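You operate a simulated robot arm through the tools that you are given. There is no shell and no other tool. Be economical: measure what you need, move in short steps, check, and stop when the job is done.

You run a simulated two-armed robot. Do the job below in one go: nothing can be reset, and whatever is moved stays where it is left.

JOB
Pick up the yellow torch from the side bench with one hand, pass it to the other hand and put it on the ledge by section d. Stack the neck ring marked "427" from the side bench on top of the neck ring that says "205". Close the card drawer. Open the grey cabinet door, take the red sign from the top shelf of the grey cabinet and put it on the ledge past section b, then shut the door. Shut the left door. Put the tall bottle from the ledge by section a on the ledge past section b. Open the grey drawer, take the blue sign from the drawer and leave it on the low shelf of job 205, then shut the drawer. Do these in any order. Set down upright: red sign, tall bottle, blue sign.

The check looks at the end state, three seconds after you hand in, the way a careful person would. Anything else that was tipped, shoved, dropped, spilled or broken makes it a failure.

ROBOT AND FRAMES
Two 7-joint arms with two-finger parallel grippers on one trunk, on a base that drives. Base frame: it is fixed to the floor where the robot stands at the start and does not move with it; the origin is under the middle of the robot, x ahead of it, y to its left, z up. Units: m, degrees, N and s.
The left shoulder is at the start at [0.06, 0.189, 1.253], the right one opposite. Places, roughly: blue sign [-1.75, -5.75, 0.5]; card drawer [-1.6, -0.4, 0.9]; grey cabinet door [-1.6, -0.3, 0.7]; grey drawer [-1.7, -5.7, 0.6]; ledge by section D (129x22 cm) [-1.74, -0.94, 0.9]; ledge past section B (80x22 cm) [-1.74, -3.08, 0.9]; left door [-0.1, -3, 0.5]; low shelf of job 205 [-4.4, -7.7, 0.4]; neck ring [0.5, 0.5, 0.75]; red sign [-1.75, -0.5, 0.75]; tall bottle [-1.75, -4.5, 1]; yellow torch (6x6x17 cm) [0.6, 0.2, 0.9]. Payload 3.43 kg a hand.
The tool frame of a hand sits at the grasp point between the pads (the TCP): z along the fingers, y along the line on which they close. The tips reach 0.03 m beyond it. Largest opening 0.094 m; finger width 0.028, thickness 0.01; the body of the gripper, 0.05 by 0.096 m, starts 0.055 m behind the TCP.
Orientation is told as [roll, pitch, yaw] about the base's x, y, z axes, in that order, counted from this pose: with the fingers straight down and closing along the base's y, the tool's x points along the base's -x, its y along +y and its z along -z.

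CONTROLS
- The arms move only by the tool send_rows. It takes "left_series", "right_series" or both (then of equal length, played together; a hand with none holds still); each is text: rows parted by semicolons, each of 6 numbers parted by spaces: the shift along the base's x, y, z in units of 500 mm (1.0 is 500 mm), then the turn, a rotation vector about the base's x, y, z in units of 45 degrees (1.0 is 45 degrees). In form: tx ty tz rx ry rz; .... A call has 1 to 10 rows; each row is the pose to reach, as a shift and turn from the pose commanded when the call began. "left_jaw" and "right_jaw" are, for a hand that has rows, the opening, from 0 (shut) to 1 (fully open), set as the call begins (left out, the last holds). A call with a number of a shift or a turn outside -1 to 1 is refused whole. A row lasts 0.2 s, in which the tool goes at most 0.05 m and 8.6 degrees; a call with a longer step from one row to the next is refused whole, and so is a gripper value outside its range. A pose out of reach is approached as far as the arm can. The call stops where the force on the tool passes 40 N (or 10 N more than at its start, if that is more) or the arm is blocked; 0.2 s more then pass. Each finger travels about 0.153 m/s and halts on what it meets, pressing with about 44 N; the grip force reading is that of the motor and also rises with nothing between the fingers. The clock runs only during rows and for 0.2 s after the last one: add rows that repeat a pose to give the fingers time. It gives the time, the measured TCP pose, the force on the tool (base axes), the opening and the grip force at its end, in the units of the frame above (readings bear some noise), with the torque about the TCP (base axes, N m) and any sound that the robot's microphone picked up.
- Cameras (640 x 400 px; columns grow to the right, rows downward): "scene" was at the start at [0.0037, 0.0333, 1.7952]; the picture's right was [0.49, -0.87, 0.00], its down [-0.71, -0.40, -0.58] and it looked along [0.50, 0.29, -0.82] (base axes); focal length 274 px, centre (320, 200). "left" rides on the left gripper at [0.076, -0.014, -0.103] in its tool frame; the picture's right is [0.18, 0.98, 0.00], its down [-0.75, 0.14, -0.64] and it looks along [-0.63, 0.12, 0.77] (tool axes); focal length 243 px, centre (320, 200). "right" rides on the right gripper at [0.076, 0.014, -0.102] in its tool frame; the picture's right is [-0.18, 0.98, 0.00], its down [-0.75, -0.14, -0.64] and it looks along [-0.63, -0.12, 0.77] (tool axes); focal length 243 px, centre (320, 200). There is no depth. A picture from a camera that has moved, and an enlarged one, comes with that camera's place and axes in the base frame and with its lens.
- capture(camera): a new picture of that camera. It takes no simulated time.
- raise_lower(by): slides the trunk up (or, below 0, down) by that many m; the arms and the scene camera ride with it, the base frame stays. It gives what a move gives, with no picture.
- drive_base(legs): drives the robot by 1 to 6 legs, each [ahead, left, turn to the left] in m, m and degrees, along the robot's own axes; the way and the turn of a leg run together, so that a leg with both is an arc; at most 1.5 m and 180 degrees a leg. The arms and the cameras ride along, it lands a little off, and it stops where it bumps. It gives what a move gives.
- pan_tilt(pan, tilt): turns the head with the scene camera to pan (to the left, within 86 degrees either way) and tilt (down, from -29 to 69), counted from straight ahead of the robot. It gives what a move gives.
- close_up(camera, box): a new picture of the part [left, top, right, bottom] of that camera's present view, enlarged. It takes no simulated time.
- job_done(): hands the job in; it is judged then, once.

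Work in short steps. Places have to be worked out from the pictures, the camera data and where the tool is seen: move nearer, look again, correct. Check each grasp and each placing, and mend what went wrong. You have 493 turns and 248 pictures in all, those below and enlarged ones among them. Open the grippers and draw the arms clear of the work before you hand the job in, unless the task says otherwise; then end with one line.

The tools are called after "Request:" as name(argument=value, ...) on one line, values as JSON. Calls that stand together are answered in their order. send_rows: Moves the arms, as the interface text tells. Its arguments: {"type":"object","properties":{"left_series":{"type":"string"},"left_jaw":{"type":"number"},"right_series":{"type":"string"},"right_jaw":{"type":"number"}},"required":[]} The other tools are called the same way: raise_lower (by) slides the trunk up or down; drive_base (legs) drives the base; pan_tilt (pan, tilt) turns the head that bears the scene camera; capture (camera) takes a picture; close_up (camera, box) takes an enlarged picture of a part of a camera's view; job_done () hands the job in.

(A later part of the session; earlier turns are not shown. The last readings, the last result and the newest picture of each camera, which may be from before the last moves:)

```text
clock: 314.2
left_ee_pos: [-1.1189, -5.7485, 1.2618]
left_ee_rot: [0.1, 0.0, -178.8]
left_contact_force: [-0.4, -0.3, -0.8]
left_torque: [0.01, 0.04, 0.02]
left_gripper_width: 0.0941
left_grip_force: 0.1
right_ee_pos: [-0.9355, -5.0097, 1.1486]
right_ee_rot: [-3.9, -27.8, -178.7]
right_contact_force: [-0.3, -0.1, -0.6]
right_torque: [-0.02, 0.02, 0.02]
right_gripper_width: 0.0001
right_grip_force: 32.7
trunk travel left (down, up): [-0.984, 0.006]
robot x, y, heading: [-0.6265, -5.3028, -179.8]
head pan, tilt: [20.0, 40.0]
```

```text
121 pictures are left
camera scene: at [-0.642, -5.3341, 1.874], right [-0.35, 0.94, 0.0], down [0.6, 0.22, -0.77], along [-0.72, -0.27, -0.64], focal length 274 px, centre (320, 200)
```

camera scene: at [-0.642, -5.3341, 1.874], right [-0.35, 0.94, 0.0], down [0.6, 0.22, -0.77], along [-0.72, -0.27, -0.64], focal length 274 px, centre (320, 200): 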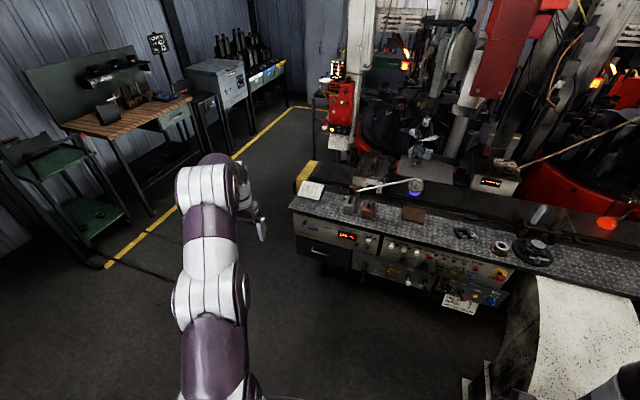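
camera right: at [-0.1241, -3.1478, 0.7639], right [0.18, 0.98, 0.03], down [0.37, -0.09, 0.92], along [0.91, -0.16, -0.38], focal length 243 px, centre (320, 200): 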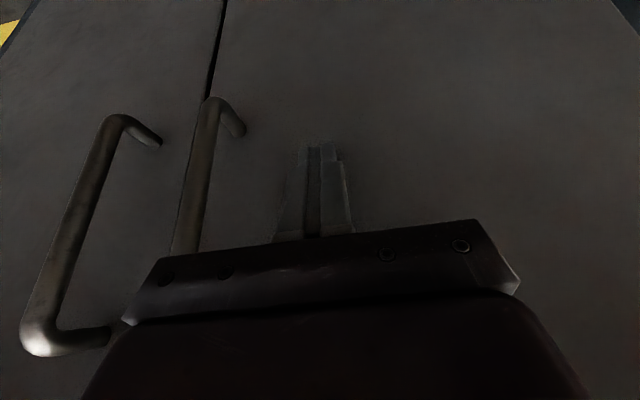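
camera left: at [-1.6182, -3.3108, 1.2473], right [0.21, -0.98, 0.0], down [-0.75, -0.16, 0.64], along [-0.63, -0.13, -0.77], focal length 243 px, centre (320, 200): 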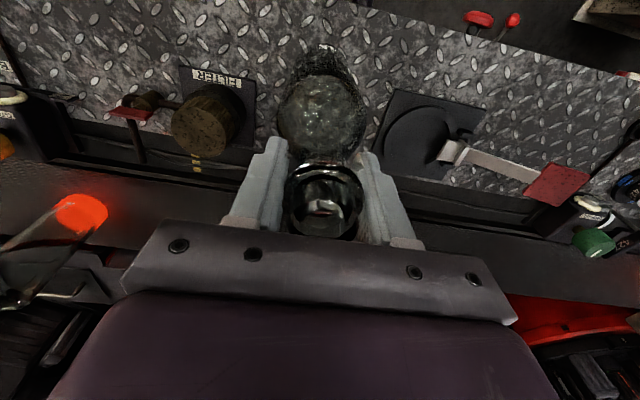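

I zoom on the end of the machine, where the drawer seems to be.

Request:
close_up(camera="scene", box=[270, 170, 450, 300])

Request:
close_up(camera="scene", box=[0, 20, 300, 220])

```text
3.08 times, centred on (360, 235) of scene
camera zoom: at [-0.642, -5.3341, 1.874], right [-0.35, 0.94, 0.0], down [0.6, 0.22, -0.77], along [-0.72, -0.27, -0.64], focal length 842 px, centre (197, 92)
```

zoom: 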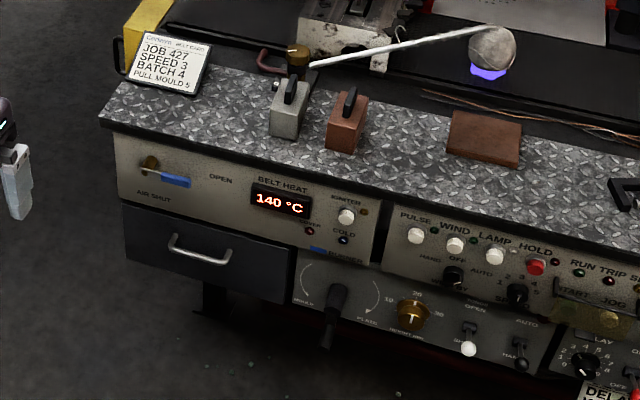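

```text
2.00 times, centred on (150, 120) of scene
camera zoom: at [-0.642, -5.3341, 1.874], right [-0.35, 0.94, 0.0], down [0.6, 0.22, -0.77], along [-0.72, -0.27, -0.64], focal length 547 px, centre (660, 360)
```

zoom: 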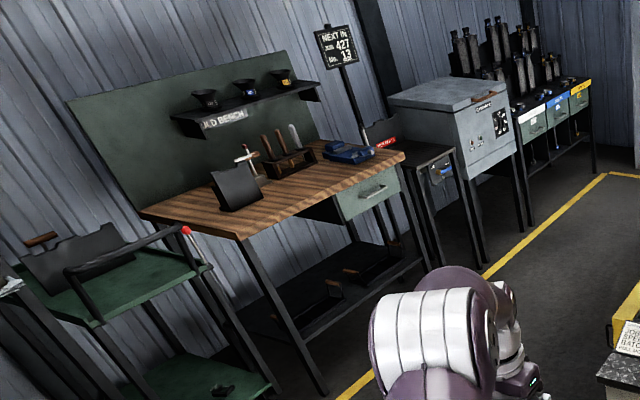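

Drawer handle: horizontal bar at ≈(−1.60,−5.70,0.60). I'll grip it with fingers forward and closing vertically: bring the left hand in, yaw −90°, then pitch forward.

Request:
send_rows(left_series="0.04 0.07 -0.03 0 0 -0.17; 0.08 0.14 -0.06 0 0 -0.34; 0.12 0.21 -0.09 0 0 -0.51; 0.16 0.28 -0.12 0 0 -0.68; 0.18 0.36 -0.15 0 0 -0.85; 0.18 0.44 -0.18 0 0 -1; 0.18 0.48 -0.2 0 0 -1")

Request:
send_rows(left_series="0 0 0 0 0 -0.17; 0 0 0 0 0 -0.34; 0 0 0 0 0 -0.51; 0 0 0 0 0 -0.68; 0 0 0 0 0 -0.85; 0 0 0 0 0 -1")

Request:
send_rows(left_series="0 0 0 0 0.17 0; 0 0 0 0 0.34 0; 0 0 0 0 0.51 0; 0 0 0 0 0.68 0; 0 0 0 0 0.85 0; 0 0 0 0 1 0; 0 0 0 0 1 0")

Request:
raise_lower(by=-0.4)

```text
clock: 315.9
left_ee_pos: [-1.0281, -5.5087, 1.1618]
left_ee_rot: [0.3, 0.0, 136.1]
left_contact_force: [1.3, 0.2, 0.1]
left_torque: [0.04, -0.03, 0.02]
left_gripper_width: 0.0942
left_grip_force: 0.0
right_ee_pos: [-0.9364, -5.0085, 1.1475]
right_ee_rot: [-3.9, -27.8, -178.7]
right_contact_force: [0.1, -1.2, 0.1]
right_torque: [-0.04, 0.02, -0.01]
right_gripper_width: 0.0
right_grip_force: 32.8
trunk travel left (down, up): [-0.984, 0.006]
robot x, y, heading: [-0.622, -5.303, -179.9]
head pan, tilt: [20.0, 40.0]
```

```text
clock: 317.2
left_ee_pos: [-1.0283, -5.5098, 1.1624]
left_ee_rot: [0.3, 0.0, 90.9]
left_contact_force: [-1.0, -0.7, -0.2]
left_torque: [-0.01, 0.01, 0.0]
left_gripper_width: 0.0941
left_grip_force: 0.0
right_ee_pos: [-0.936, -5.0097, 1.1482]
right_ee_rot: [-3.9, -27.9, -178.7]
right_contact_force: [0.3, -0.3, -0.3]
right_torque: [0.0, 0.03, 0.02]
right_gripper_width: 0.0
right_grip_force: 33.0
trunk travel left (down, up): [-0.984, 0.006]
robot x, y, heading: [-0.6221, -5.3035, -179.7]
head pan, tilt: [20.0, 40.0]
```

```text
clock: 318.9
left_ee_pos: [-1.1383, -5.5016, 1.2313]
left_ee_rot: [41.7, -0.4, 91.1]
left_contact_force: [0.3, 0.1, 0.2]
left_torque: [0.0, -0.01, 0.0]
left_gripper_width: 0.0941
left_grip_force: 0.0
left hand out of reach, approached as far as the arm can: row 4, 5, 6, 7
right_ee_pos: [-0.9362, -5.0094, 1.1475]
right_ee_rot: [-3.9, -27.9, -178.7]
right_contact_force: [-1.0, -0.3, 0.2]
right_torque: [0.02, -0.01, 0.0]
right_gripper_width: 0.0
right_grip_force: 33.0
trunk travel left (down, up): [-0.984, 0.006]
robot x, y, heading: [-0.6234, -5.3049, -179.4]
head pan, tilt: [20.0, 40.0]
```

```text
clock: 322.7
left_ee_pos: [-1.1381, -5.5013, 0.8312]
left_ee_rot: [41.6, -0.4, 91.1]
left_contact_force: [0.3, 0.2, -0.1]
left_torque: [-0.02, -0.01, -0.01]
left_gripper_width: 0.094
left_grip_force: 0.0
right_ee_pos: [-0.9358, -5.0091, 0.7484]
right_ee_rot: [-3.9, -27.8, -178.7]
right_contact_force: [0.4, 0.4, 0.3]
right_torque: [0.04, -0.01, 0.0]
right_gripper_width: 0.0001
right_grip_force: 32.8
trunk travel left (down, up): [-0.584, 0.406]
robot x, y, heading: [-0.6198, -5.3017, -179.8]
head pan, tilt: [20.0, 40.0]
```

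Pitch is 42° now. I lower and extend a bit while pitching further.

Request:
send_rows(left_series="-0.04 0 -0.06 0 0.1 0; -0.08 0 -0.12 0 0.2 0; -0.1 0 -0.18 0 0.3 0; -0.12 0 -0.24 0 0.4 0; -0.12 0 -0.3 0 0.4 0; -0.12 0 -0.3 0 0.4 0")

Request:
capture(camera="left")

```text
clock: 324.1
left_ee_pos: [-1.1948, -5.5023, 0.6794]
left_ee_rot: [59.7, -0.8, 90.8]
left_contact_force: [-0.1, -1.2, -0.2]
left_torque: [-0.02, -0.03, 0.01]
left_gripper_width: 0.0941
left_grip_force: 0.1
left hand out of reach, approached as far as the arm can: row 1, 2
right_ee_pos: [-0.9342, -5.0079, 0.7477]
right_ee_rot: [-4.0, -27.8, -178.7]
right_contact_force: [0.3, -0.6, 0.3]
right_torque: [0.0, -0.01, -0.01]
right_gripper_width: 0.0
right_grip_force: 33.0
trunk travel left (down, up): [-0.584, 0.406]
robot x, y, heading: [-0.6197, -5.3028, -179.7]
head pan, tilt: [20.0, 40.0]
```

```text
118 pictures are left
camera left: at [-1.0987, -5.5787, 0.7172], right [-0.49, -0.2, 0.85], down [0.47, 0.75, 0.46], along [-0.73, 0.62, -0.28], focal length 243 px, centre (320, 200)
```

left: 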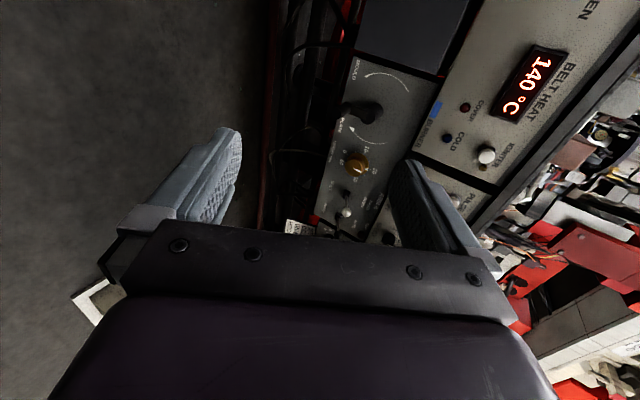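

I strafe to the handle's y and approach, then look.

Request:
drive_base(legs=[[0.15, 0.2, 0]])

Request:
capture(camera="left")

Request:
capture(camera="scene")

```text
clock: 325.9
left_ee_pos: [-1.3448, -5.702, 0.678]
left_ee_rot: [59.5, -0.8, 91.0]
left_contact_force: [-1.0, -0.5, 0.1]
left_torque: [0.0, -0.01, -0.02]
left_gripper_width: 0.0941
left_grip_force: 0.0
right_ee_pos: [-1.0875, -5.2076, 0.7482]
right_ee_rot: [-4.0, -27.6, -178.4]
right_contact_force: [-0.2, 0.0, 0.2]
right_torque: [0.01, 0.01, -0.01]
right_gripper_width: 0.0002
right_grip_force: 32.7
trunk travel left (down, up): [-0.584, 0.406]
robot x, y, heading: [-0.7723, -5.4984, -179.5]
head pan, tilt: [20.0, 40.0]
```

```text
117 pictures are left
camera left: at [-1.2483, -5.7777, 0.7166], right [-0.49, -0.2, 0.84], down [0.47, 0.76, 0.46], along [-0.73, 0.62, -0.28], focal length 243 px, centre (320, 200)
```

left: 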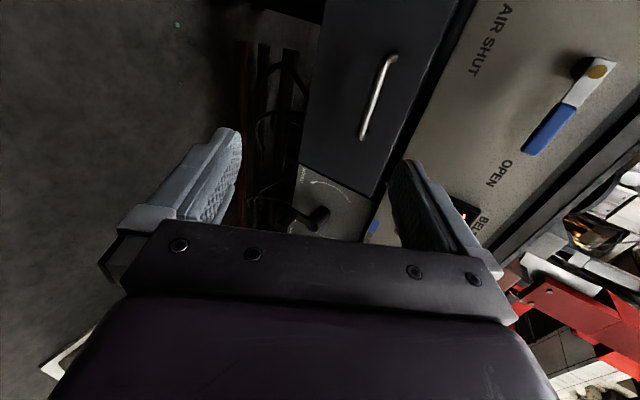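

```text
116 pictures are left
camera scene: at [-0.7924, -5.5327, 1.474], right [-0.35, 0.94, 0.0], down [0.6, 0.23, -0.77], along [-0.72, -0.27, -0.64], focal length 274 px, centre (320, 200)
```

scene: 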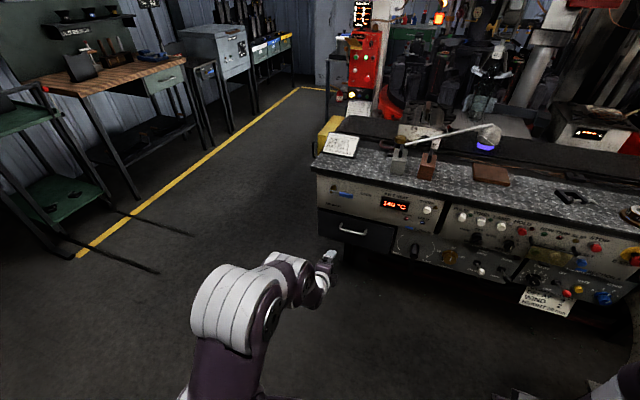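

Handle bar: (−1.606,−5.69,0.627). I set the opening to ~38 mm, drive ahead 0.18 and check before the final approach.

Request:
send_rows(left_series="0 0 0 0 0 0; 0 0 0 0 0 0; 0 0 0 0 0 0", left_jaw=0.4)

Request:
drive_base(legs=[[0.175, 0, 0]])

Request:
capture(camera="left")

```text
clock: 326.7
left_ee_pos: [-1.3442, -5.7007, 0.6792]
left_ee_rot: [59.6, -0.7, 90.9]
left_contact_force: [-0.1, 0.2, 0.2]
left_torque: [0.0, 0.01, 0.0]
left_gripper_width: 0.0377
left_grip_force: 0.1
right_ee_pos: [-1.087, -5.2073, 0.7492]
right_ee_rot: [-4.0, -27.9, -178.6]
right_contact_force: [-0.9, -0.4, -0.3]
right_torque: [-0.01, 0.04, -0.02]
right_gripper_width: 0.0
right_grip_force: 33.2
trunk travel left (down, up): [-0.584, 0.406]
robot x, y, heading: [-0.7709, -5.5008, -179.9]
head pan, tilt: [20.0, 40.0]
```

```text
clock: 328.2
left_ee_pos: [-1.5256, -5.6996, 0.6779]
left_ee_rot: [59.6, -0.8, 90.7]
left_contact_force: [-0.4, -0.4, -0.5]
left_torque: [0.0, 0.03, 0.05]
left_gripper_width: 0.0375
left_grip_force: 0.1
right_ee_pos: [-1.2651, -5.2063, 0.7473]
right_ee_rot: [-3.9, -27.7, -178.9]
right_contact_force: [0.5, 0.9, 0.7]
right_torque: [-0.02, -0.03, 0.0]
right_gripper_width: 0.0
right_grip_force: 33.2
trunk travel left (down, up): [-0.584, 0.406]
robot x, y, heading: [-0.9539, -5.501, -179.8]
head pan, tilt: [20.0, 40.0]
```

```text
115 pictures are left
camera left: at [-1.4295, -5.7762, 0.7166], right [-0.5, -0.2, 0.84], down [0.47, 0.75, 0.46], along [-0.73, 0.63, -0.28], focal length 243 px, centre (320, 200)
```

left: 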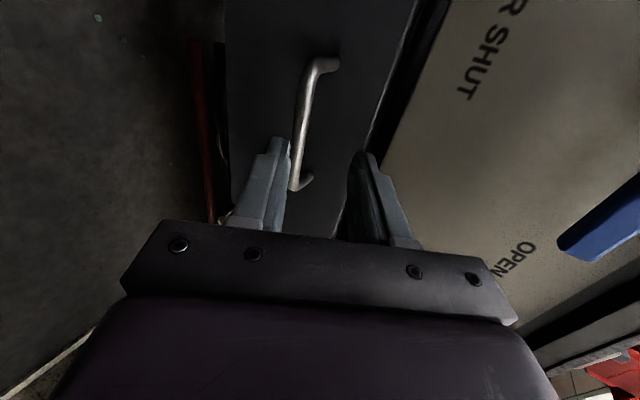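

The bar lies nearly on the finger axis, slightly low. I move in along the finger direction with a 6 mm drop.

Request:
send_rows(left_series="-0.03 0 -0.03 0 0 0; -0.07 0 -0.055 0 0 0; -0.105 0 -0.08 0 0 0; -0.136 0 -0.098 0 0 0; -0.136 0 -0.098 0 0 0")

Request:
capture(camera="left")

```text
clock: 329.2
left_ee_pos: [-1.5854, -5.7005, 0.6291]
left_ee_rot: [59.5, -0.9, 90.6]
left_contact_force: [36.1, 2.3, 26.3]
left_torque: [0.08, 1.39, -0.38]
left_gripper_width: 0.0378
left_grip_force: 0.8
right_ee_pos: [-1.2638, -5.2066, 0.7489]
right_ee_rot: [-3.9, -27.9, -178.7]
right_contact_force: [-0.3, 0.2, -1.1]
right_torque: [0.0, -0.06, 0.0]
right_gripper_width: 0.0
right_grip_force: 33.4
trunk travel left (down, up): [-0.584, 0.406]
robot x, y, heading: [-0.9518, -5.5008, -179.4]
head pan, tilt: [20.0, 40.0]
stopped in row 4 (left hand): the force on the tool passed its limit at 71 N (the readings are from after the stop); the commanded pose is now the measured one
```

```text
114 pictures are left
camera left: at [-1.4899, -5.7781, 0.6691], right [-0.5, -0.2, 0.84], down [0.47, 0.75, 0.46], along [-0.73, 0.63, -0.28], focal length 243 px, centre (320, 200)
```

left: 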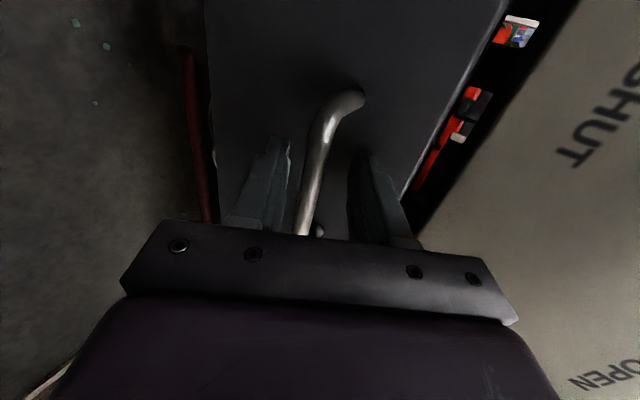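

The bar is between the fingers and the tips touch the drawer face. I close on the bar.

Request:
send_rows(left_series="0.006 0 0 0 0 0; 0.01 0 0 0 0 0; 0.01 0 0 0 0 0; 0.01 0 0 0 0 0; 0.01 0 0 0 0 0", left_jaw=0)

Request:
drive_base(legs=[[-0.08, 0, 0]])

Request:
capture(camera="scene")

```text
clock: 330.4
left_ee_pos: [-1.5809, -5.703, 0.6278]
left_ee_rot: [59.2, -0.8, 90.7]
left_contact_force: [-2.9, 3.8, -22.3]
left_torque: [-0.85, -0.22, -0.79]
left_gripper_width: 0.0115
left_grip_force: 44.7
right_ee_pos: [-1.266, -5.2074, 0.7476]
right_ee_rot: [-3.8, -27.6, -178.7]
right_contact_force: [-0.2, 0.2, -0.3]
right_torque: [0.02, -0.02, 0.01]
right_gripper_width: 0.0
right_grip_force: 33.2
trunk travel left (down, up): [-0.584, 0.406]
robot x, y, heading: [-0.9551, -5.5004, -179.7]
head pan, tilt: [20.0, 40.0]
```

```text
clock: 331.4
left_ee_pos: [-1.5014, -5.7015, 0.6281]
left_ee_rot: [59.2, -0.9, 90.5]
left_contact_force: [1.6, -0.5, -30.2]
left_torque: [-1.33, -0.12, -0.09]
left_gripper_width: 0.0117
left_grip_force: 44.6
right_ee_pos: [-1.1859, -5.2062, 0.7477]
right_ee_rot: [-3.9, -27.7, -178.8]
right_contact_force: [-0.1, 0.4, -0.5]
right_torque: [0.01, 0.0, 0.0]
right_gripper_width: 0.0
right_grip_force: 33.3
trunk travel left (down, up): [-0.584, 0.406]
robot x, y, heading: [-0.8715, -5.4997, -179.9]
head pan, tilt: [20.0, 40.0]
```

```text
113 pictures are left
camera scene: at [-0.8947, -5.5336, 1.4738], right [-0.34, 0.94, 0.0], down [0.6, 0.22, -0.76], along [-0.72, -0.26, -0.64], focal length 274 px, centre (320, 200)
```

scene: 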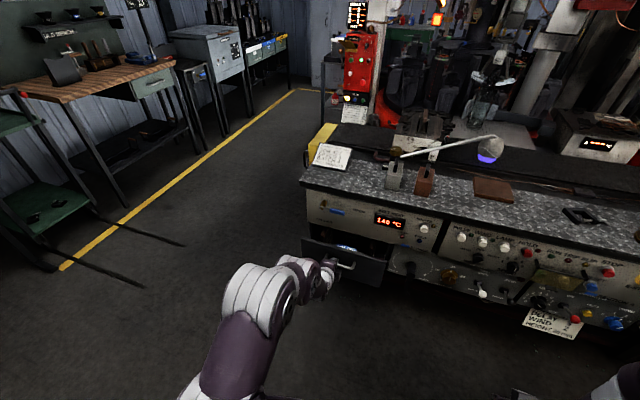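

The drawer is coming out. I pull further.

Request:
drive_base(legs=[[-0.12, 0, 0]])

Request:
drive_base(legs=[[-0.08, 0, 0]])

Request:
capture(camera="scene")

```text
clock: 332.7
left_ee_pos: [-1.379, -5.7016, 0.6284]
left_ee_rot: [59.1, -0.8, 90.8]
left_contact_force: [1.4, 0.5, -14.6]
left_torque: [-1.1, 0.0, -0.53]
left_gripper_width: 0.0118
left_grip_force: 44.5
right_ee_pos: [-1.0652, -5.2059, 0.7486]
right_ee_rot: [-4.0, -27.8, -178.8]
right_contact_force: [0.8, 0.3, -0.4]
right_torque: [-0.02, 0.01, 0.02]
right_gripper_width: 0.0
right_grip_force: 33.1
trunk travel left (down, up): [-0.584, 0.406]
robot x, y, heading: [-0.7531, -5.4981, -179.7]
head pan, tilt: [20.0, 40.0]
```

```text
clock: 333.7
left_ee_pos: [-1.3242, -5.7001, 0.6338]
left_ee_rot: [60.0, -0.6, 90.5]
left_contact_force: [1.3, -2.0, 0.0]
left_torque: [-0.71, -0.06, -0.15]
left_gripper_width: 0.0115
left_grip_force: 45.4
right_ee_pos: [-1.0055, -5.2052, 0.749]
right_ee_rot: [-3.7, -27.8, -178.7]
right_contact_force: [-0.2, 0.0, 0.0]
right_torque: [0.01, 0.02, -0.01]
right_gripper_width: 0.0002
right_grip_force: 33.0
trunk travel left (down, up): [-0.584, 0.406]
robot x, y, heading: [-0.6974, -5.4988, -179.6]
head pan, tilt: [20.0, 40.0]
stopped in leg 1: the force on the tool passed its limit at 125 N (the readings are from after the stop); the commanded pose is now the measured one
```

```text
112 pictures are left
camera scene: at [-0.7122, -5.5316, 1.4741], right [-0.35, 0.94, 0.0], down [0.6, 0.22, -0.77], along [-0.72, -0.27, -0.64], focal length 274 px, centre (320, 200)
```

scene: 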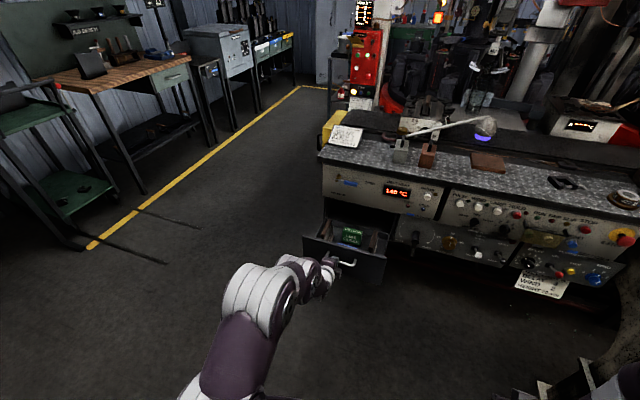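

The drawer hit its end stop, fully open. I release the handle, withdraw, and look inside.

Request:
send_rows(left_series="0 0 0 0 0 0; 0 0 0 0 0 0; 0.05 0 0.03 0 0 0; 0.12 0 0.07 0 0 0; 0.2 0 0.12 0 0 0; 0.26 0 0.2 0 0 0", left_jaw=0.4)

Request:
drive_base(legs=[[-0.1, 0, 0]])

Request:
raise_lower(by=0.3)

Request:
capture(camera="scene")

Request:
close_up(camera="scene", box=[290, 200, 410, 300])

```text
clock: 335.1
left_ee_pos: [-1.1956, -5.7018, 0.7385]
left_ee_rot: [60.0, -0.6, 90.5]
left_contact_force: [0.1, -0.6, 1.0]
left_torque: [-0.01, 0.01, 0.02]
left_gripper_width: 0.0375
left_grip_force: 0.0
right_ee_pos: [-1.006, -5.2045, 0.7477]
right_ee_rot: [-4.0, -27.8, -178.9]
right_contact_force: [0.2, 0.3, 0.4]
right_torque: [-0.02, 0.02, 0.01]
right_gripper_width: 0.0
right_grip_force: 32.6
trunk travel left (down, up): [-0.584, 0.406]
robot x, y, heading: [-0.6933, -5.4996, -179.8]
head pan, tilt: [20.0, 40.0]
```

```text
clock: 336.3
left_ee_pos: [-1.096, -5.7026, 0.7371]
left_ee_rot: [59.9, -0.6, 90.6]
left_contact_force: [1.0, 0.1, 0.0]
left_torque: [0.02, -0.01, -0.02]
left_gripper_width: 0.0377
left_grip_force: 0.1
right_ee_pos: [-0.906, -5.2056, 0.7483]
right_ee_rot: [-3.9, -27.8, -178.7]
right_contact_force: [0.7, -0.1, 1.2]
right_torque: [0.02, 0.0, -0.04]
right_gripper_width: 0.0001
right_grip_force: 33.0
trunk travel left (down, up): [-0.584, 0.406]
robot x, y, heading: [-0.5961, -5.4959, -179.8]
head pan, tilt: [20.0, 40.0]
```

```text
clock: 339.3
left_ee_pos: [-1.0963, -5.7014, 1.0371]
left_ee_rot: [59.9, -0.6, 90.6]
left_contact_force: [-1.6, 0.1, 0.3]
left_torque: [0.02, 0.03, -0.01]
left_gripper_width: 0.0375
left_grip_force: 0.1
right_ee_pos: [-0.907, -5.2042, 1.0482]
right_ee_rot: [-3.9, -27.8, -178.7]
right_contact_force: [-0.1, 0.5, -1.1]
right_torque: [-0.01, 0.0, 0.0]
right_gripper_width: 0.0
right_grip_force: 32.9
trunk travel left (down, up): [-0.884, 0.106]
robot x, y, heading: [-0.5899, -5.4976, -179.5]
head pan, tilt: [20.0, 40.0]
```

```text
111 pictures are left
camera scene: at [-0.6128, -5.5311, 1.774], right [-0.35, 0.94, 0.0], down [0.6, 0.22, -0.77], along [-0.72, -0.27, -0.64], focal length 274 px, centre (320, 200)
```

scene: 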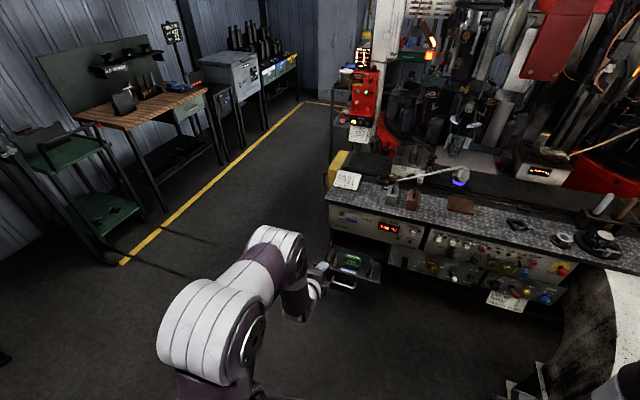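

```text
4.00 times, centred on (350, 250) of scene
camera zoom: at [-0.6128, -5.5311, 1.774], right [-0.35, 0.94, 0.0], down [0.6, 0.22, -0.77], along [-0.72, -0.27, -0.64], focal length 1094 px, centre (200, 0)
```

zoom: 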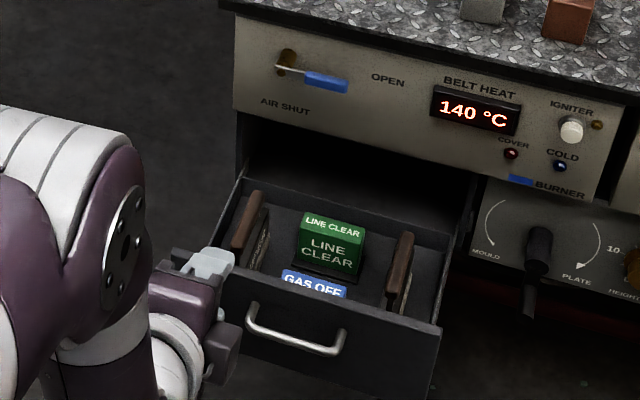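

Blue "GAS OFF" sign is in the drawer's front part, in front of a green one. I check the destination rack with a zoom too.

Request:
close_up(camera="scene", box=[180, 10, 320, 130])

```text
3.33 times, centred on (250, 70) of scene
camera zoom: at [-0.6128, -5.5311, 1.774], right [-0.35, 0.94, 0.0], down [0.6, 0.22, -0.77], along [-0.72, -0.27, -0.64], focal length 912 px, centre (553, 633)
```

zoom: 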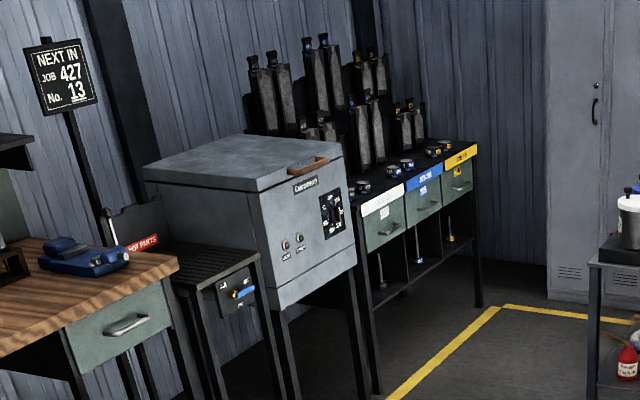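

The low shelf under the blue (205) column has ~0.2 m clearance, so it needs a front-type grasp; I'll lift the blue sign from above first, set it on the ledge, and regrasp from the front. First the left hand goes fingers-down over the drawer to look.

Request:
send_rows(left_series="0 0 0 0 -0.17 0; 0 0 0 0 -0.34 0; 0 0 0 0 -0.51 0; 0 0 0 0 -0.68 0; 0 0 0 0 -0.85 0; 0 0 0 0 -1 0", left_jaw=1)

Request:
send_rows(left_series="0 0 0 0 -0.17 0; 0 0 0 0 -0.33 0; 0 0 0 0 -0.33 0")

Request:
drive_base(legs=[[0.3, 0, 0]])

Request:
capture(camera="left")

```text
clock: 340.7
left_ee_pos: [-1.1014, -5.7048, 1.038]
left_ee_rot: [18.1, 0.4, 91.0]
left_contact_force: [0.4, 0.8, 0.9]
left_torque: [0.01, -0.02, -0.01]
left_gripper_width: 0.094
left_grip_force: 0.1
left hand out of reach, approached as far as the arm can: row 6
right_ee_pos: [-0.9074, -5.2059, 1.0479]
right_ee_rot: [-3.9, -27.7, -178.7]
right_contact_force: [0.4, -0.3, 0.2]
right_torque: [-0.01, -0.01, -0.01]
right_gripper_width: 0.0
right_grip_force: 32.8
trunk travel left (down, up): [-0.884, 0.106]
robot x, y, heading: [-0.59, -5.4993, -179.6]
head pan, tilt: [20.0, 40.0]
```

```text
clock: 341.5
left_ee_pos: [-1.1006, -5.7056, 1.0404]
left_ee_rot: [3.5, 0.6, 90.9]
left_contact_force: [-1.1, -0.5, 0.3]
left_torque: [0.0, -0.03, 0.0]
left_gripper_width: 0.094
left_grip_force: 0.2
right_ee_pos: [-0.9045, -5.2049, 1.0487]
right_ee_rot: [-3.9, -27.8, -178.6]
right_contact_force: [0.5, 0.2, 0.1]
right_torque: [0.02, -0.01, 0.01]
right_gripper_width: 0.0
right_grip_force: 33.0
trunk travel left (down, up): [-0.884, 0.106]
robot x, y, heading: [-0.594, -5.501, -179.5]
head pan, tilt: [20.0, 40.0]
```

```text
clock: 343.5
left_ee_pos: [-1.3932, -5.7111, 1.0413]
left_ee_rot: [3.7, 0.6, 91.4]
left_contact_force: [-0.2, 1.3, 0.7]
left_torque: [-0.01, 0.01, 0.05]
left_gripper_width: 0.0941
left_grip_force: 0.0
right_ee_pos: [-1.2007, -5.2089, 1.0482]
right_ee_rot: [-3.9, -27.8, -178.4]
right_contact_force: [-0.5, 0.2, -1.1]
right_torque: [0.01, 0.0, 0.01]
right_gripper_width: 0.0003
right_grip_force: 33.4
trunk travel left (down, up): [-0.884, 0.106]
robot x, y, heading: [-0.8833, -5.5016, -179.3]
head pan, tilt: [20.0, 40.0]
```

```text
108 pictures are left
camera left: at [-1.3707, -5.7869, 1.1431], right [-0.98, -0.21, 0.06], down [-0.12, 0.76, 0.64], along [-0.18, 0.62, -0.76], focal length 243 px, centre (320, 200)
```

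left: 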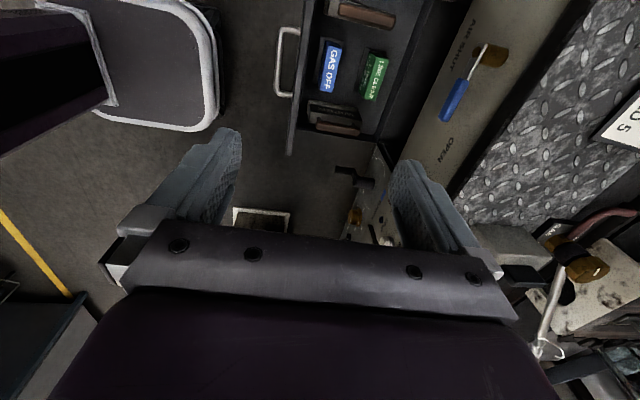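

Top view is clear: blue sign at ≈(−1.447,−5.69), brushes beside it leave room for a y-closing grasp. I rotate the hand back to closing along y.

Request:
send_rows(left_series="0 0 0 0 -0.08 0; 0 0 0 0 -0.08 0.17; 0 0 0 0 -0.08 0.34; 0 0 0 0 -0.08 0.51; 0 0 0 0 -0.08 0.68; 0 0 0 0 -0.08 0.85; 0 0 0 0 -0.08 0.98")

Request:
send_rows(left_series="0 0 0 0 0 0.17; 0 0 0 0 0 0.34; 0 0 0 0 0 0.51; 0 0 0 0 0 0.68; 0 0 0 0 0 0.85; 0 0 0 0 0 0.98")

Request:
raise_lower(by=-0.22)

Request:
capture(camera="left")

```text
clock: 345.1
left_ee_pos: [-1.3943, -5.7109, 1.0414]
left_ee_rot: [0.3, 2.0, 135.3]
left_contact_force: [0.6, 0.2, 0.9]
left_torque: [0.03, 0.03, -0.03]
left_gripper_width: 0.094
left_grip_force: 0.0
right_ee_pos: [-1.201, -5.2111, 1.0479]
right_ee_rot: [-3.8, -27.8, -178.4]
right_contact_force: [-0.1, 0.3, -0.4]
right_torque: [0.0, 0.01, 0.03]
right_gripper_width: 0.0
right_grip_force: 32.9
trunk travel left (down, up): [-0.884, 0.106]
robot x, y, heading: [-0.8866, -5.4984, -179.2]
head pan, tilt: [20.0, 40.0]
```

```text
clock: 346.5
left_ee_pos: [-1.3942, -5.7113, 1.0407]
left_ee_rot: [0.3, 2.1, 179.6]
left_contact_force: [-0.3, 1.0, -0.1]
left_torque: [0.0, -0.01, 0.02]
left_gripper_width: 0.0941
left_grip_force: 0.1
right_ee_pos: [-1.2019, -5.2103, 1.0494]
right_ee_rot: [-4.0, -27.9, -178.3]
right_contact_force: [-0.5, 0.4, -0.1]
right_torque: [0.01, -0.01, 0.0]
right_gripper_width: 0.0001
right_grip_force: 33.0
trunk travel left (down, up): [-0.884, 0.106]
robot x, y, heading: [-0.8877, -5.5012, -179.4]
head pan, tilt: [20.0, 40.0]
```

```text
clock: 348.8
left_ee_pos: [-1.3947, -5.7109, 0.8215]
left_ee_rot: [0.3, 2.0, 179.4]
left_contact_force: [0.6, -0.6, -0.2]
left_torque: [-0.01, 0.01, -0.01]
left_gripper_width: 0.094
left_grip_force: 0.1
right_ee_pos: [-1.2026, -5.2105, 0.8282]
right_ee_rot: [-3.8, -27.7, -178.3]
right_contact_force: [-0.6, 0.0, 0.6]
right_torque: [0.01, 0.04, 0.01]
right_gripper_width: 0.0003
right_grip_force: 32.8
trunk travel left (down, up): [-0.664, 0.326]
robot x, y, heading: [-0.8854, -5.5047, -179.1]
head pan, tilt: [20.0, 40.0]
```

```text
107 pictures are left
camera left: at [-1.3219, -5.6979, 0.9258], right [0.17, -0.98, 0.01], down [-0.78, -0.13, 0.62], along [-0.61, -0.12, -0.79], focal length 243 px, centre (320, 200)
```

left: 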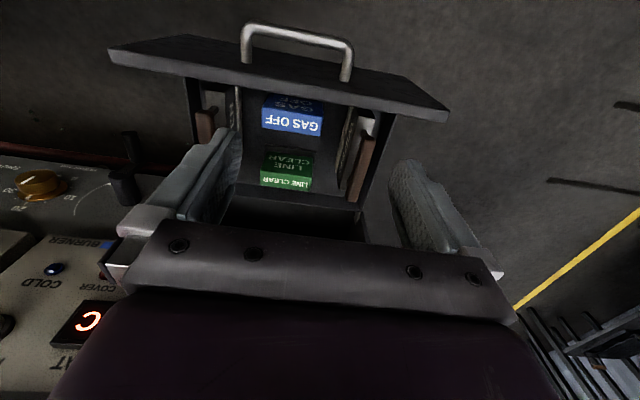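

Blue sign's top centre ≈(−1.449,−5.688,0.592). I align the hand over it and correct the 2° tilt.

Request:
send_rows(left_series="-0.05 0.02 0 0 0.02 0; -0.108 0.046 0 0 0.045 0; -0.108 0.046 0 0 0.045 0")

Request:
raise_lower(by=-0.12)

Request:
capture(camera="left")

```text
clock: 349.6
left_ee_pos: [-1.4478, -5.6887, 0.823]
left_ee_rot: [0.3, 0.0, 179.5]
left_contact_force: [0.6, 0.3, 1.0]
left_torque: [-0.03, 0.03, 0.0]
left_gripper_width: 0.0939
left_grip_force: 0.1
right_ee_pos: [-1.2024, -5.2095, 0.8272]
right_ee_rot: [-4.0, -27.7, -178.3]
right_contact_force: [0.8, 0.5, 0.2]
right_torque: [-0.01, 0.0, -0.02]
right_gripper_width: 0.0002
right_grip_force: 33.3
trunk travel left (down, up): [-0.664, 0.326]
robot x, y, heading: [-0.8891, -5.5011, -179.5]
head pan, tilt: [20.0, 40.0]
```

```text
clock: 351.1
left_ee_pos: [-1.4469, -5.6892, 0.7022]
left_ee_rot: [0.3, 0.0, 179.4]
left_contact_force: [-0.2, -0.3, 0.2]
left_torque: [0.0, 0.03, 0.02]
left_gripper_width: 0.0938
left_grip_force: 0.2
right_ee_pos: [-1.2015, -5.2106, 0.7076]
right_ee_rot: [-3.9, -27.7, -178.2]
right_contact_force: [0.5, -0.5, -0.3]
right_torque: [-0.02, -0.01, -0.06]
right_gripper_width: 0.0002
right_grip_force: 32.9
trunk travel left (down, up): [-0.544, 0.446]
robot x, y, heading: [-0.8887, -5.5033, -179.3]
head pan, tilt: [20.0, 40.0]
```

```text
106 pictures are left
camera left: at [-1.3716, -5.6758, 0.804], right [0.17, -0.98, 0.0], down [-0.75, -0.13, 0.64], along [-0.63, -0.12, -0.77], focal length 243 px, centre (320, 200)
```

left: 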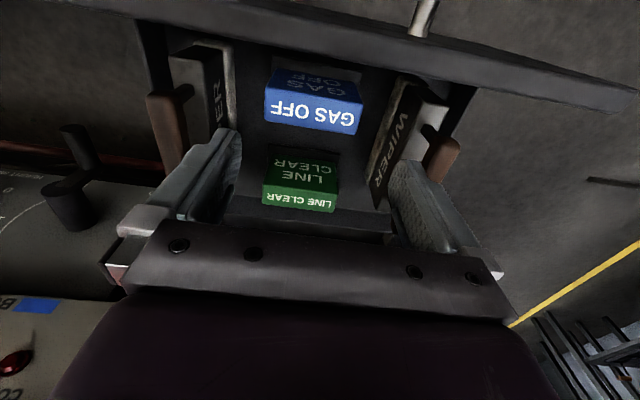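

The sign is 6 mm further toward +y. I correct, lower most of the way and check.

Request:
send_rows(left_series="-0.002 0.006 0 0 0 0; -0.002 0.012 0 0 0 0; -0.002 0.012 0 0 0 0")

Request:
raise_lower(by=-0.07)

Request:
capture(camera="left")

```text
clock: 351.9
left_ee_pos: [-1.448, -5.6822, 0.7019]
left_ee_rot: [0.3, 0.0, 179.4]
left_contact_force: [0.3, -0.3, 0.5]
left_torque: [0.0, -0.02, 0.01]
left_gripper_width: 0.094
left_grip_force: 0.0
right_ee_pos: [-1.2011, -5.2112, 0.7084]
right_ee_rot: [-3.9, -27.8, -178.2]
right_contact_force: [-0.7, -0.3, -0.1]
right_torque: [0.03, 0.01, -0.04]
right_gripper_width: 0.0002
right_grip_force: 32.9
trunk travel left (down, up): [-0.544, 0.446]
robot x, y, heading: [-0.8903, -5.5035, -179.6]
head pan, tilt: [20.0, 40.0]
```

```text
clock: 353.0
left_ee_pos: [-1.4473, -5.681, 0.6323]
left_ee_rot: [0.4, 0.1, 179.4]
left_contact_force: [0.6, 0.1, 0.0]
left_torque: [0.01, -0.01, -0.01]
left_gripper_width: 0.0938
left_grip_force: 0.1
right_ee_pos: [-1.2014, -5.2106, 0.6395]
right_ee_rot: [-3.8, -27.9, -178.3]
right_contact_force: [-0.3, -0.8, 0.0]
right_torque: [0.02, -0.02, -0.04]
right_gripper_width: 0.0
right_grip_force: 33.1
trunk travel left (down, up): [-0.474, 0.516]
robot x, y, heading: [-0.8857, -5.4986, -179.3]
head pan, tilt: [20.0, 40.0]
```

```text
105 pictures are left
camera left: at [-1.3721, -5.6692, 0.7344], right [0.17, -0.98, 0.0], down [-0.75, -0.13, 0.64], along [-0.63, -0.12, -0.77], focal length 243 px, centre (320, 200)
```

left: 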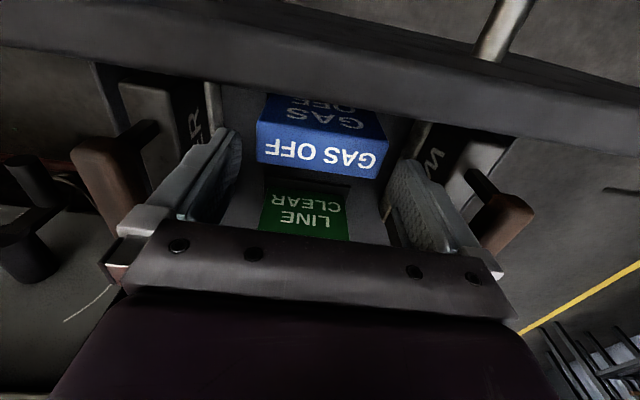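

Centred. I lower the last 4.5 cm and close.

Request:
raise_lower(by=-0.044)

Request:
capture(camera="left")

```text
clock: 353.9
left_ee_pos: [-1.4482, -5.6831, 0.5882]
left_ee_rot: [0.3, 0.0, 179.4]
left_contact_force: [0.3, 0.5, -0.4]
left_torque: [-0.02, -0.01, 0.03]
left_gripper_width: 0.094
left_grip_force: 0.0
right_ee_pos: [-1.202, -5.2088, 0.5945]
right_ee_rot: [-4.0, -27.8, -178.4]
right_contact_force: [-0.1, -0.2, 0.0]
right_torque: [-0.01, -0.01, 0.01]
right_gripper_width: 0.0
right_grip_force: 32.9
trunk travel left (down, up): [-0.43, 0.56]
robot x, y, heading: [-0.8879, -5.5008, -179.4]
head pan, tilt: [20.0, 40.0]
```

```text
104 pictures are left
camera left: at [-1.3721, -5.6692, 0.6903], right [0.17, -0.98, 0.0], down [-0.75, -0.13, 0.64], along [-0.63, -0.12, -0.77], focal length 243 px, centre (320, 200)
```

left: 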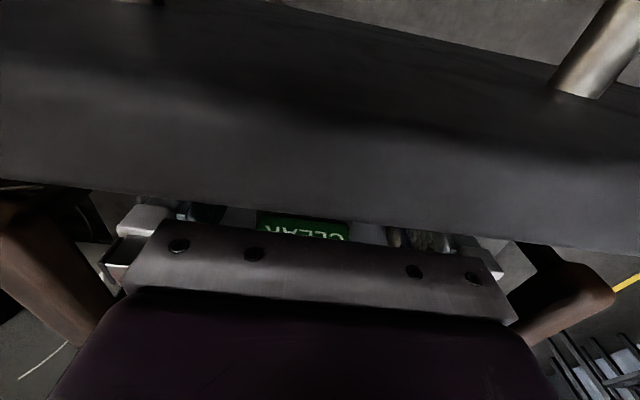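

No contact so far; I close the gripper.

Request:
send_rows(left_series="0 0 0 0 0 0; 0 0 0 0 0 0; 0 0 0 0 0 0; 0 0 0 0 0 0", left_jaw=0)

Request:
raise_lower(by=0.12)

Request:
capture(camera="left")

```text
clock: 354.9
left_ee_pos: [-1.4489, -5.6818, 0.5882]
left_ee_rot: [0.3, 0.0, 179.4]
left_contact_force: [-0.5, 1.5, 1.9]
left_torque: [0.24, 0.01, 0.02]
left_gripper_width: 0.0887
left_grip_force: 43.8
right_ee_pos: [-1.2014, -5.2105, 0.5952]
right_ee_rot: [-3.9, -27.8, -178.3]
right_contact_force: [0.5, -0.8, 0.1]
right_torque: [0.04, -0.01, 0.01]
right_gripper_width: 0.0
right_grip_force: 33.0
trunk travel left (down, up): [-0.43, 0.56]
robot x, y, heading: [-0.8848, -5.4993, -179.3]
head pan, tilt: [20.0, 40.0]
```

```text
clock: 356.4
left_ee_pos: [-1.4483, -5.6823, 0.7078]
left_ee_rot: [0.3, 0.1, 179.4]
left_contact_force: [0.3, -0.6, -0.9]
left_torque: [0.02, -0.01, 0.0]
left_gripper_width: 0.0888
left_grip_force: 44.0
right_ee_pos: [-1.2019, -5.2102, 0.714]
right_ee_rot: [-3.9, -27.8, -178.4]
right_contact_force: [0.5, 0.0, -0.2]
right_torque: [0.0, -0.01, 0.01]
right_gripper_width: 0.0
right_grip_force: 33.2
trunk travel left (down, up): [-0.55, 0.44]
robot x, y, heading: [-0.8845, -5.4995, -179.3]
head pan, tilt: [20.0, 40.0]
```

```text
103 pictures are left
camera left: at [-1.3723, -5.6692, 0.8099], right [0.17, -0.98, 0.01], down [-0.76, -0.13, 0.64], along [-0.63, -0.12, -0.77], focal length 243 px, centre (320, 200)
```

left: 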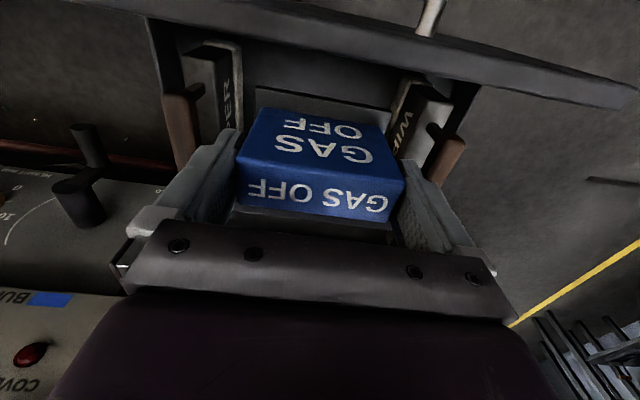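

Blue sign is held. Before setting it on the ledge I'll close the drawer with the closed right hand: strafe left so it faces the panel right of the handle.

Request:
drive_base(legs=[[-0.05, 0, 0], [0, 0.365, 0]])

Request:
send_rows(right_series="0 0 -0.08 0 0 0; 0 0 -0.16 0 0 0; 0 0 -0.24 0 0 0; -0.04 0 -0.278 0 0 0; -0.08 0 -0.278 0 0 0")

Request:
capture(camera="right")

Request:
capture(camera="scene")

```text
clock: 359.2
left_ee_pos: [-1.3944, -6.0481, 0.7079]
left_ee_rot: [0.2, 0.1, 179.4]
left_contact_force: [0.1, 0.1, -2.8]
left_torque: [0.01, 0.02, 0.0]
left_gripper_width: 0.089
left_grip_force: 43.9
right_ee_pos: [-1.1488, -5.5767, 0.7146]
right_ee_rot: [-3.9, -27.8, -178.4]
right_contact_force: [0.3, -0.4, 0.1]
right_torque: [0.0, 0.0, -0.05]
right_gripper_width: 0.0
right_grip_force: 32.4
trunk travel left (down, up): [-0.55, 0.44]
robot x, y, heading: [-0.8327, -5.8673, -179.2]
head pan, tilt: [20.0, 40.0]
```

```text
clock: 360.4
left_ee_pos: [-1.3949, -6.048, 0.7081]
left_ee_rot: [0.3, -0.1, 179.4]
left_contact_force: [-1.3, -0.8, -1.4]
left_torque: [0.0, -0.05, -0.02]
left_gripper_width: 0.0888
left_grip_force: 44.1
right_ee_pos: [-1.1895, -5.578, 0.577]
right_ee_rot: [-3.9, -27.7, -178.4]
right_contact_force: [-0.2, 0.0, -0.7]
right_torque: [0.02, 0.02, -0.01]
right_gripper_width: 0.0001
right_grip_force: 33.7
trunk travel left (down, up): [-0.55, 0.44]
robot x, y, heading: [-0.835, -5.8698, -179.4]
head pan, tilt: [20.0, 40.0]
```

```text
102 pictures are left
camera right: at [-1.073, -5.5962, 0.6307], right [-0.17, -0.99, 0.03], down [-0.37, 0.09, 0.93], along [-0.92, 0.14, -0.38], focal length 243 px, centre (320, 200)
```

right: 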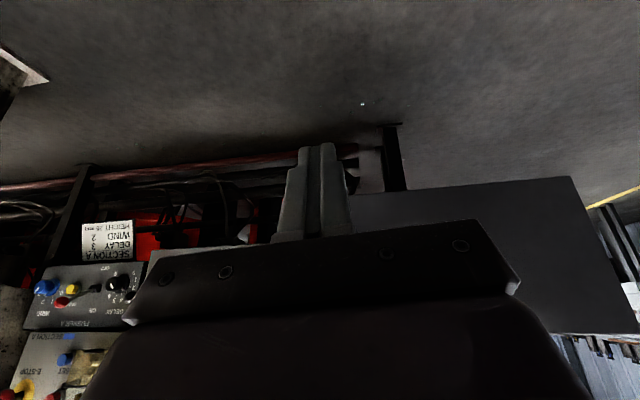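

```text
101 pictures are left
camera scene: at [-0.8529, -5.9005, 1.44], right [-0.35, 0.94, 0.0], down [0.6, 0.23, -0.77], along [-0.72, -0.27, -0.64], focal length 274 px, centre (320, 200)
```

scene: 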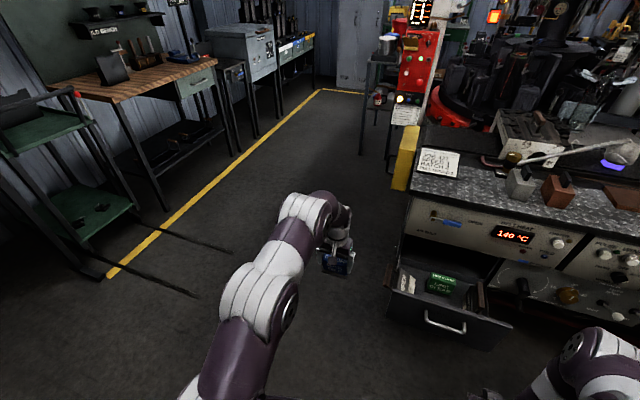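

The panel actually spans y −5.835..−5.59, so I shift left to push at y≈−5.79, left of the handle.

Request:
drive_base(legs=[[0, 0.212, 0]])

Request:
drive_base(legs=[[0.12, 0, 0]])

Request:
capture(camera="right")

```text
clock: 362.1
left_ee_pos: [-1.3921, -6.2628, 0.7079]
left_ee_rot: [0.2, -0.1, 179.7]
left_contact_force: [0.1, 0.3, -2.0]
left_torque: [-0.02, -0.01, -0.01]
left_gripper_width: 0.0886
left_grip_force: 43.8
right_ee_pos: [-1.1872, -5.791, 0.5767]
right_ee_rot: [-4.0, -27.9, -178.3]
right_contact_force: [-0.7, 0.7, 0.3]
right_torque: [0.03, 0.04, 0.0]
right_gripper_width: 0.0
right_grip_force: 32.8
trunk travel left (down, up): [-0.55, 0.44]
robot x, y, heading: [-0.8357, -6.0813, -179.1]
head pan, tilt: [20.0, 40.0]
```

```text
clock: 363.3
left_ee_pos: [-1.5136, -6.2621, 0.7081]
left_ee_rot: [0.3, 0.0, 179.5]
left_contact_force: [-1.1, 0.8, -1.7]
left_torque: [0.01, -0.07, -0.01]
left_gripper_width: 0.0889
left_grip_force: 43.2
right_ee_pos: [-1.3074, -5.7925, 0.5752]
right_ee_rot: [-3.9, -27.7, -178.3]
right_contact_force: [0.2, -0.2, -0.8]
right_torque: [0.01, -0.01, 0.01]
right_gripper_width: 0.0
right_grip_force: 33.1
trunk travel left (down, up): [-0.55, 0.44]
robot x, y, heading: [-0.9555, -6.0866, -179.3]
head pan, tilt: [20.0, 40.0]
```

```text
100 pictures are left
camera right: at [-1.1916, -5.8097, 0.6307], right [-0.16, -0.99, 0.03], down [-0.37, 0.09, 0.93], along [-0.92, 0.14, -0.38], focal length 243 px, centre (320, 200)
```

right: 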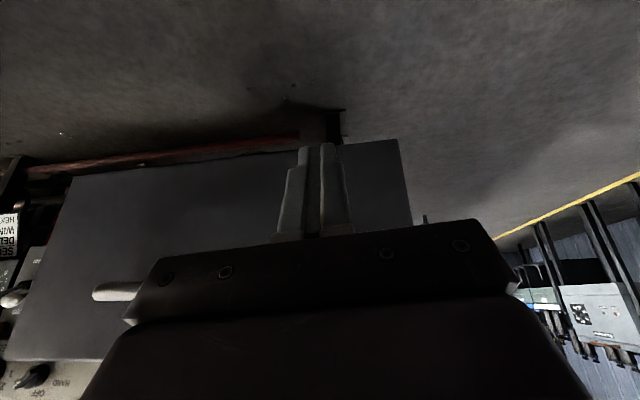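

Fingertips face the panel left of the handle. I push forward.

Request:
drive_base(legs=[[0.12, 0, 0]])

Request:
drive_base(legs=[[0.1, 0, 0]])

Request:
capture(camera="scene")

```text
clock: 364.6
left_ee_pos: [-1.6334, -6.2651, 0.7068]
left_ee_rot: [0.3, 0.2, 179.5]
left_contact_force: [-0.4, -0.2, -2.2]
left_torque: [0.01, -0.03, -0.01]
left_gripper_width: 0.0886
left_grip_force: 43.9
right_ee_pos: [-1.4288, -5.7947, 0.5761]
right_ee_rot: [-3.9, -27.7, -178.2]
right_contact_force: [0.8, -0.4, -1.0]
right_torque: [0.02, -0.01, 0.02]
right_gripper_width: 0.0
right_grip_force: 33.0
trunk travel left (down, up): [-0.55, 0.44]
robot x, y, heading: [-1.0706, -6.0856, -179.0]
head pan, tilt: [20.0, 40.0]
```

```text
clock: 365.6
left_ee_pos: [-1.6874, -6.2636, 0.7062]
left_ee_rot: [0.3, 0.0, 179.4]
left_contact_force: [0.1, -0.3, -2.0]
left_torque: [0.0, -0.01, -0.01]
left_gripper_width: 0.0889
left_grip_force: 43.9
right_ee_pos: [-1.4668, -5.7982, 0.5711]
right_ee_rot: [-3.0, -25.5, -179.3]
right_contact_force: [1.8, -0.2, -0.2]
right_torque: [-0.01, -0.03, 0.03]
right_gripper_width: 0.0
right_grip_force: 33.1
trunk travel left (down, up): [-0.55, 0.44]
robot x, y, heading: [-1.1287, -6.0823, -179.2]
head pan, tilt: [20.0, 40.0]
stopped in leg 1: the force on the tool passed its limit at 88 N (the readings are from after the stop); the commanded pose is now the measured one
```

```text
99 pictures are left
camera scene: at [-1.1459, -6.1162, 1.4398], right [-0.35, 0.94, 0.0], down [0.6, 0.23, -0.77], along [-0.72, -0.27, -0.64], focal length 274 px, centre (320, 200)
```

scene: 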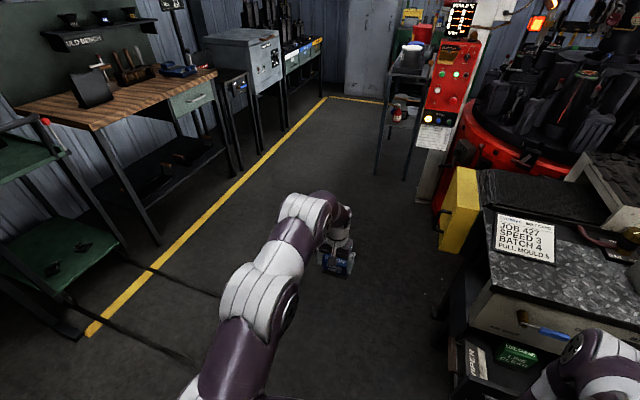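

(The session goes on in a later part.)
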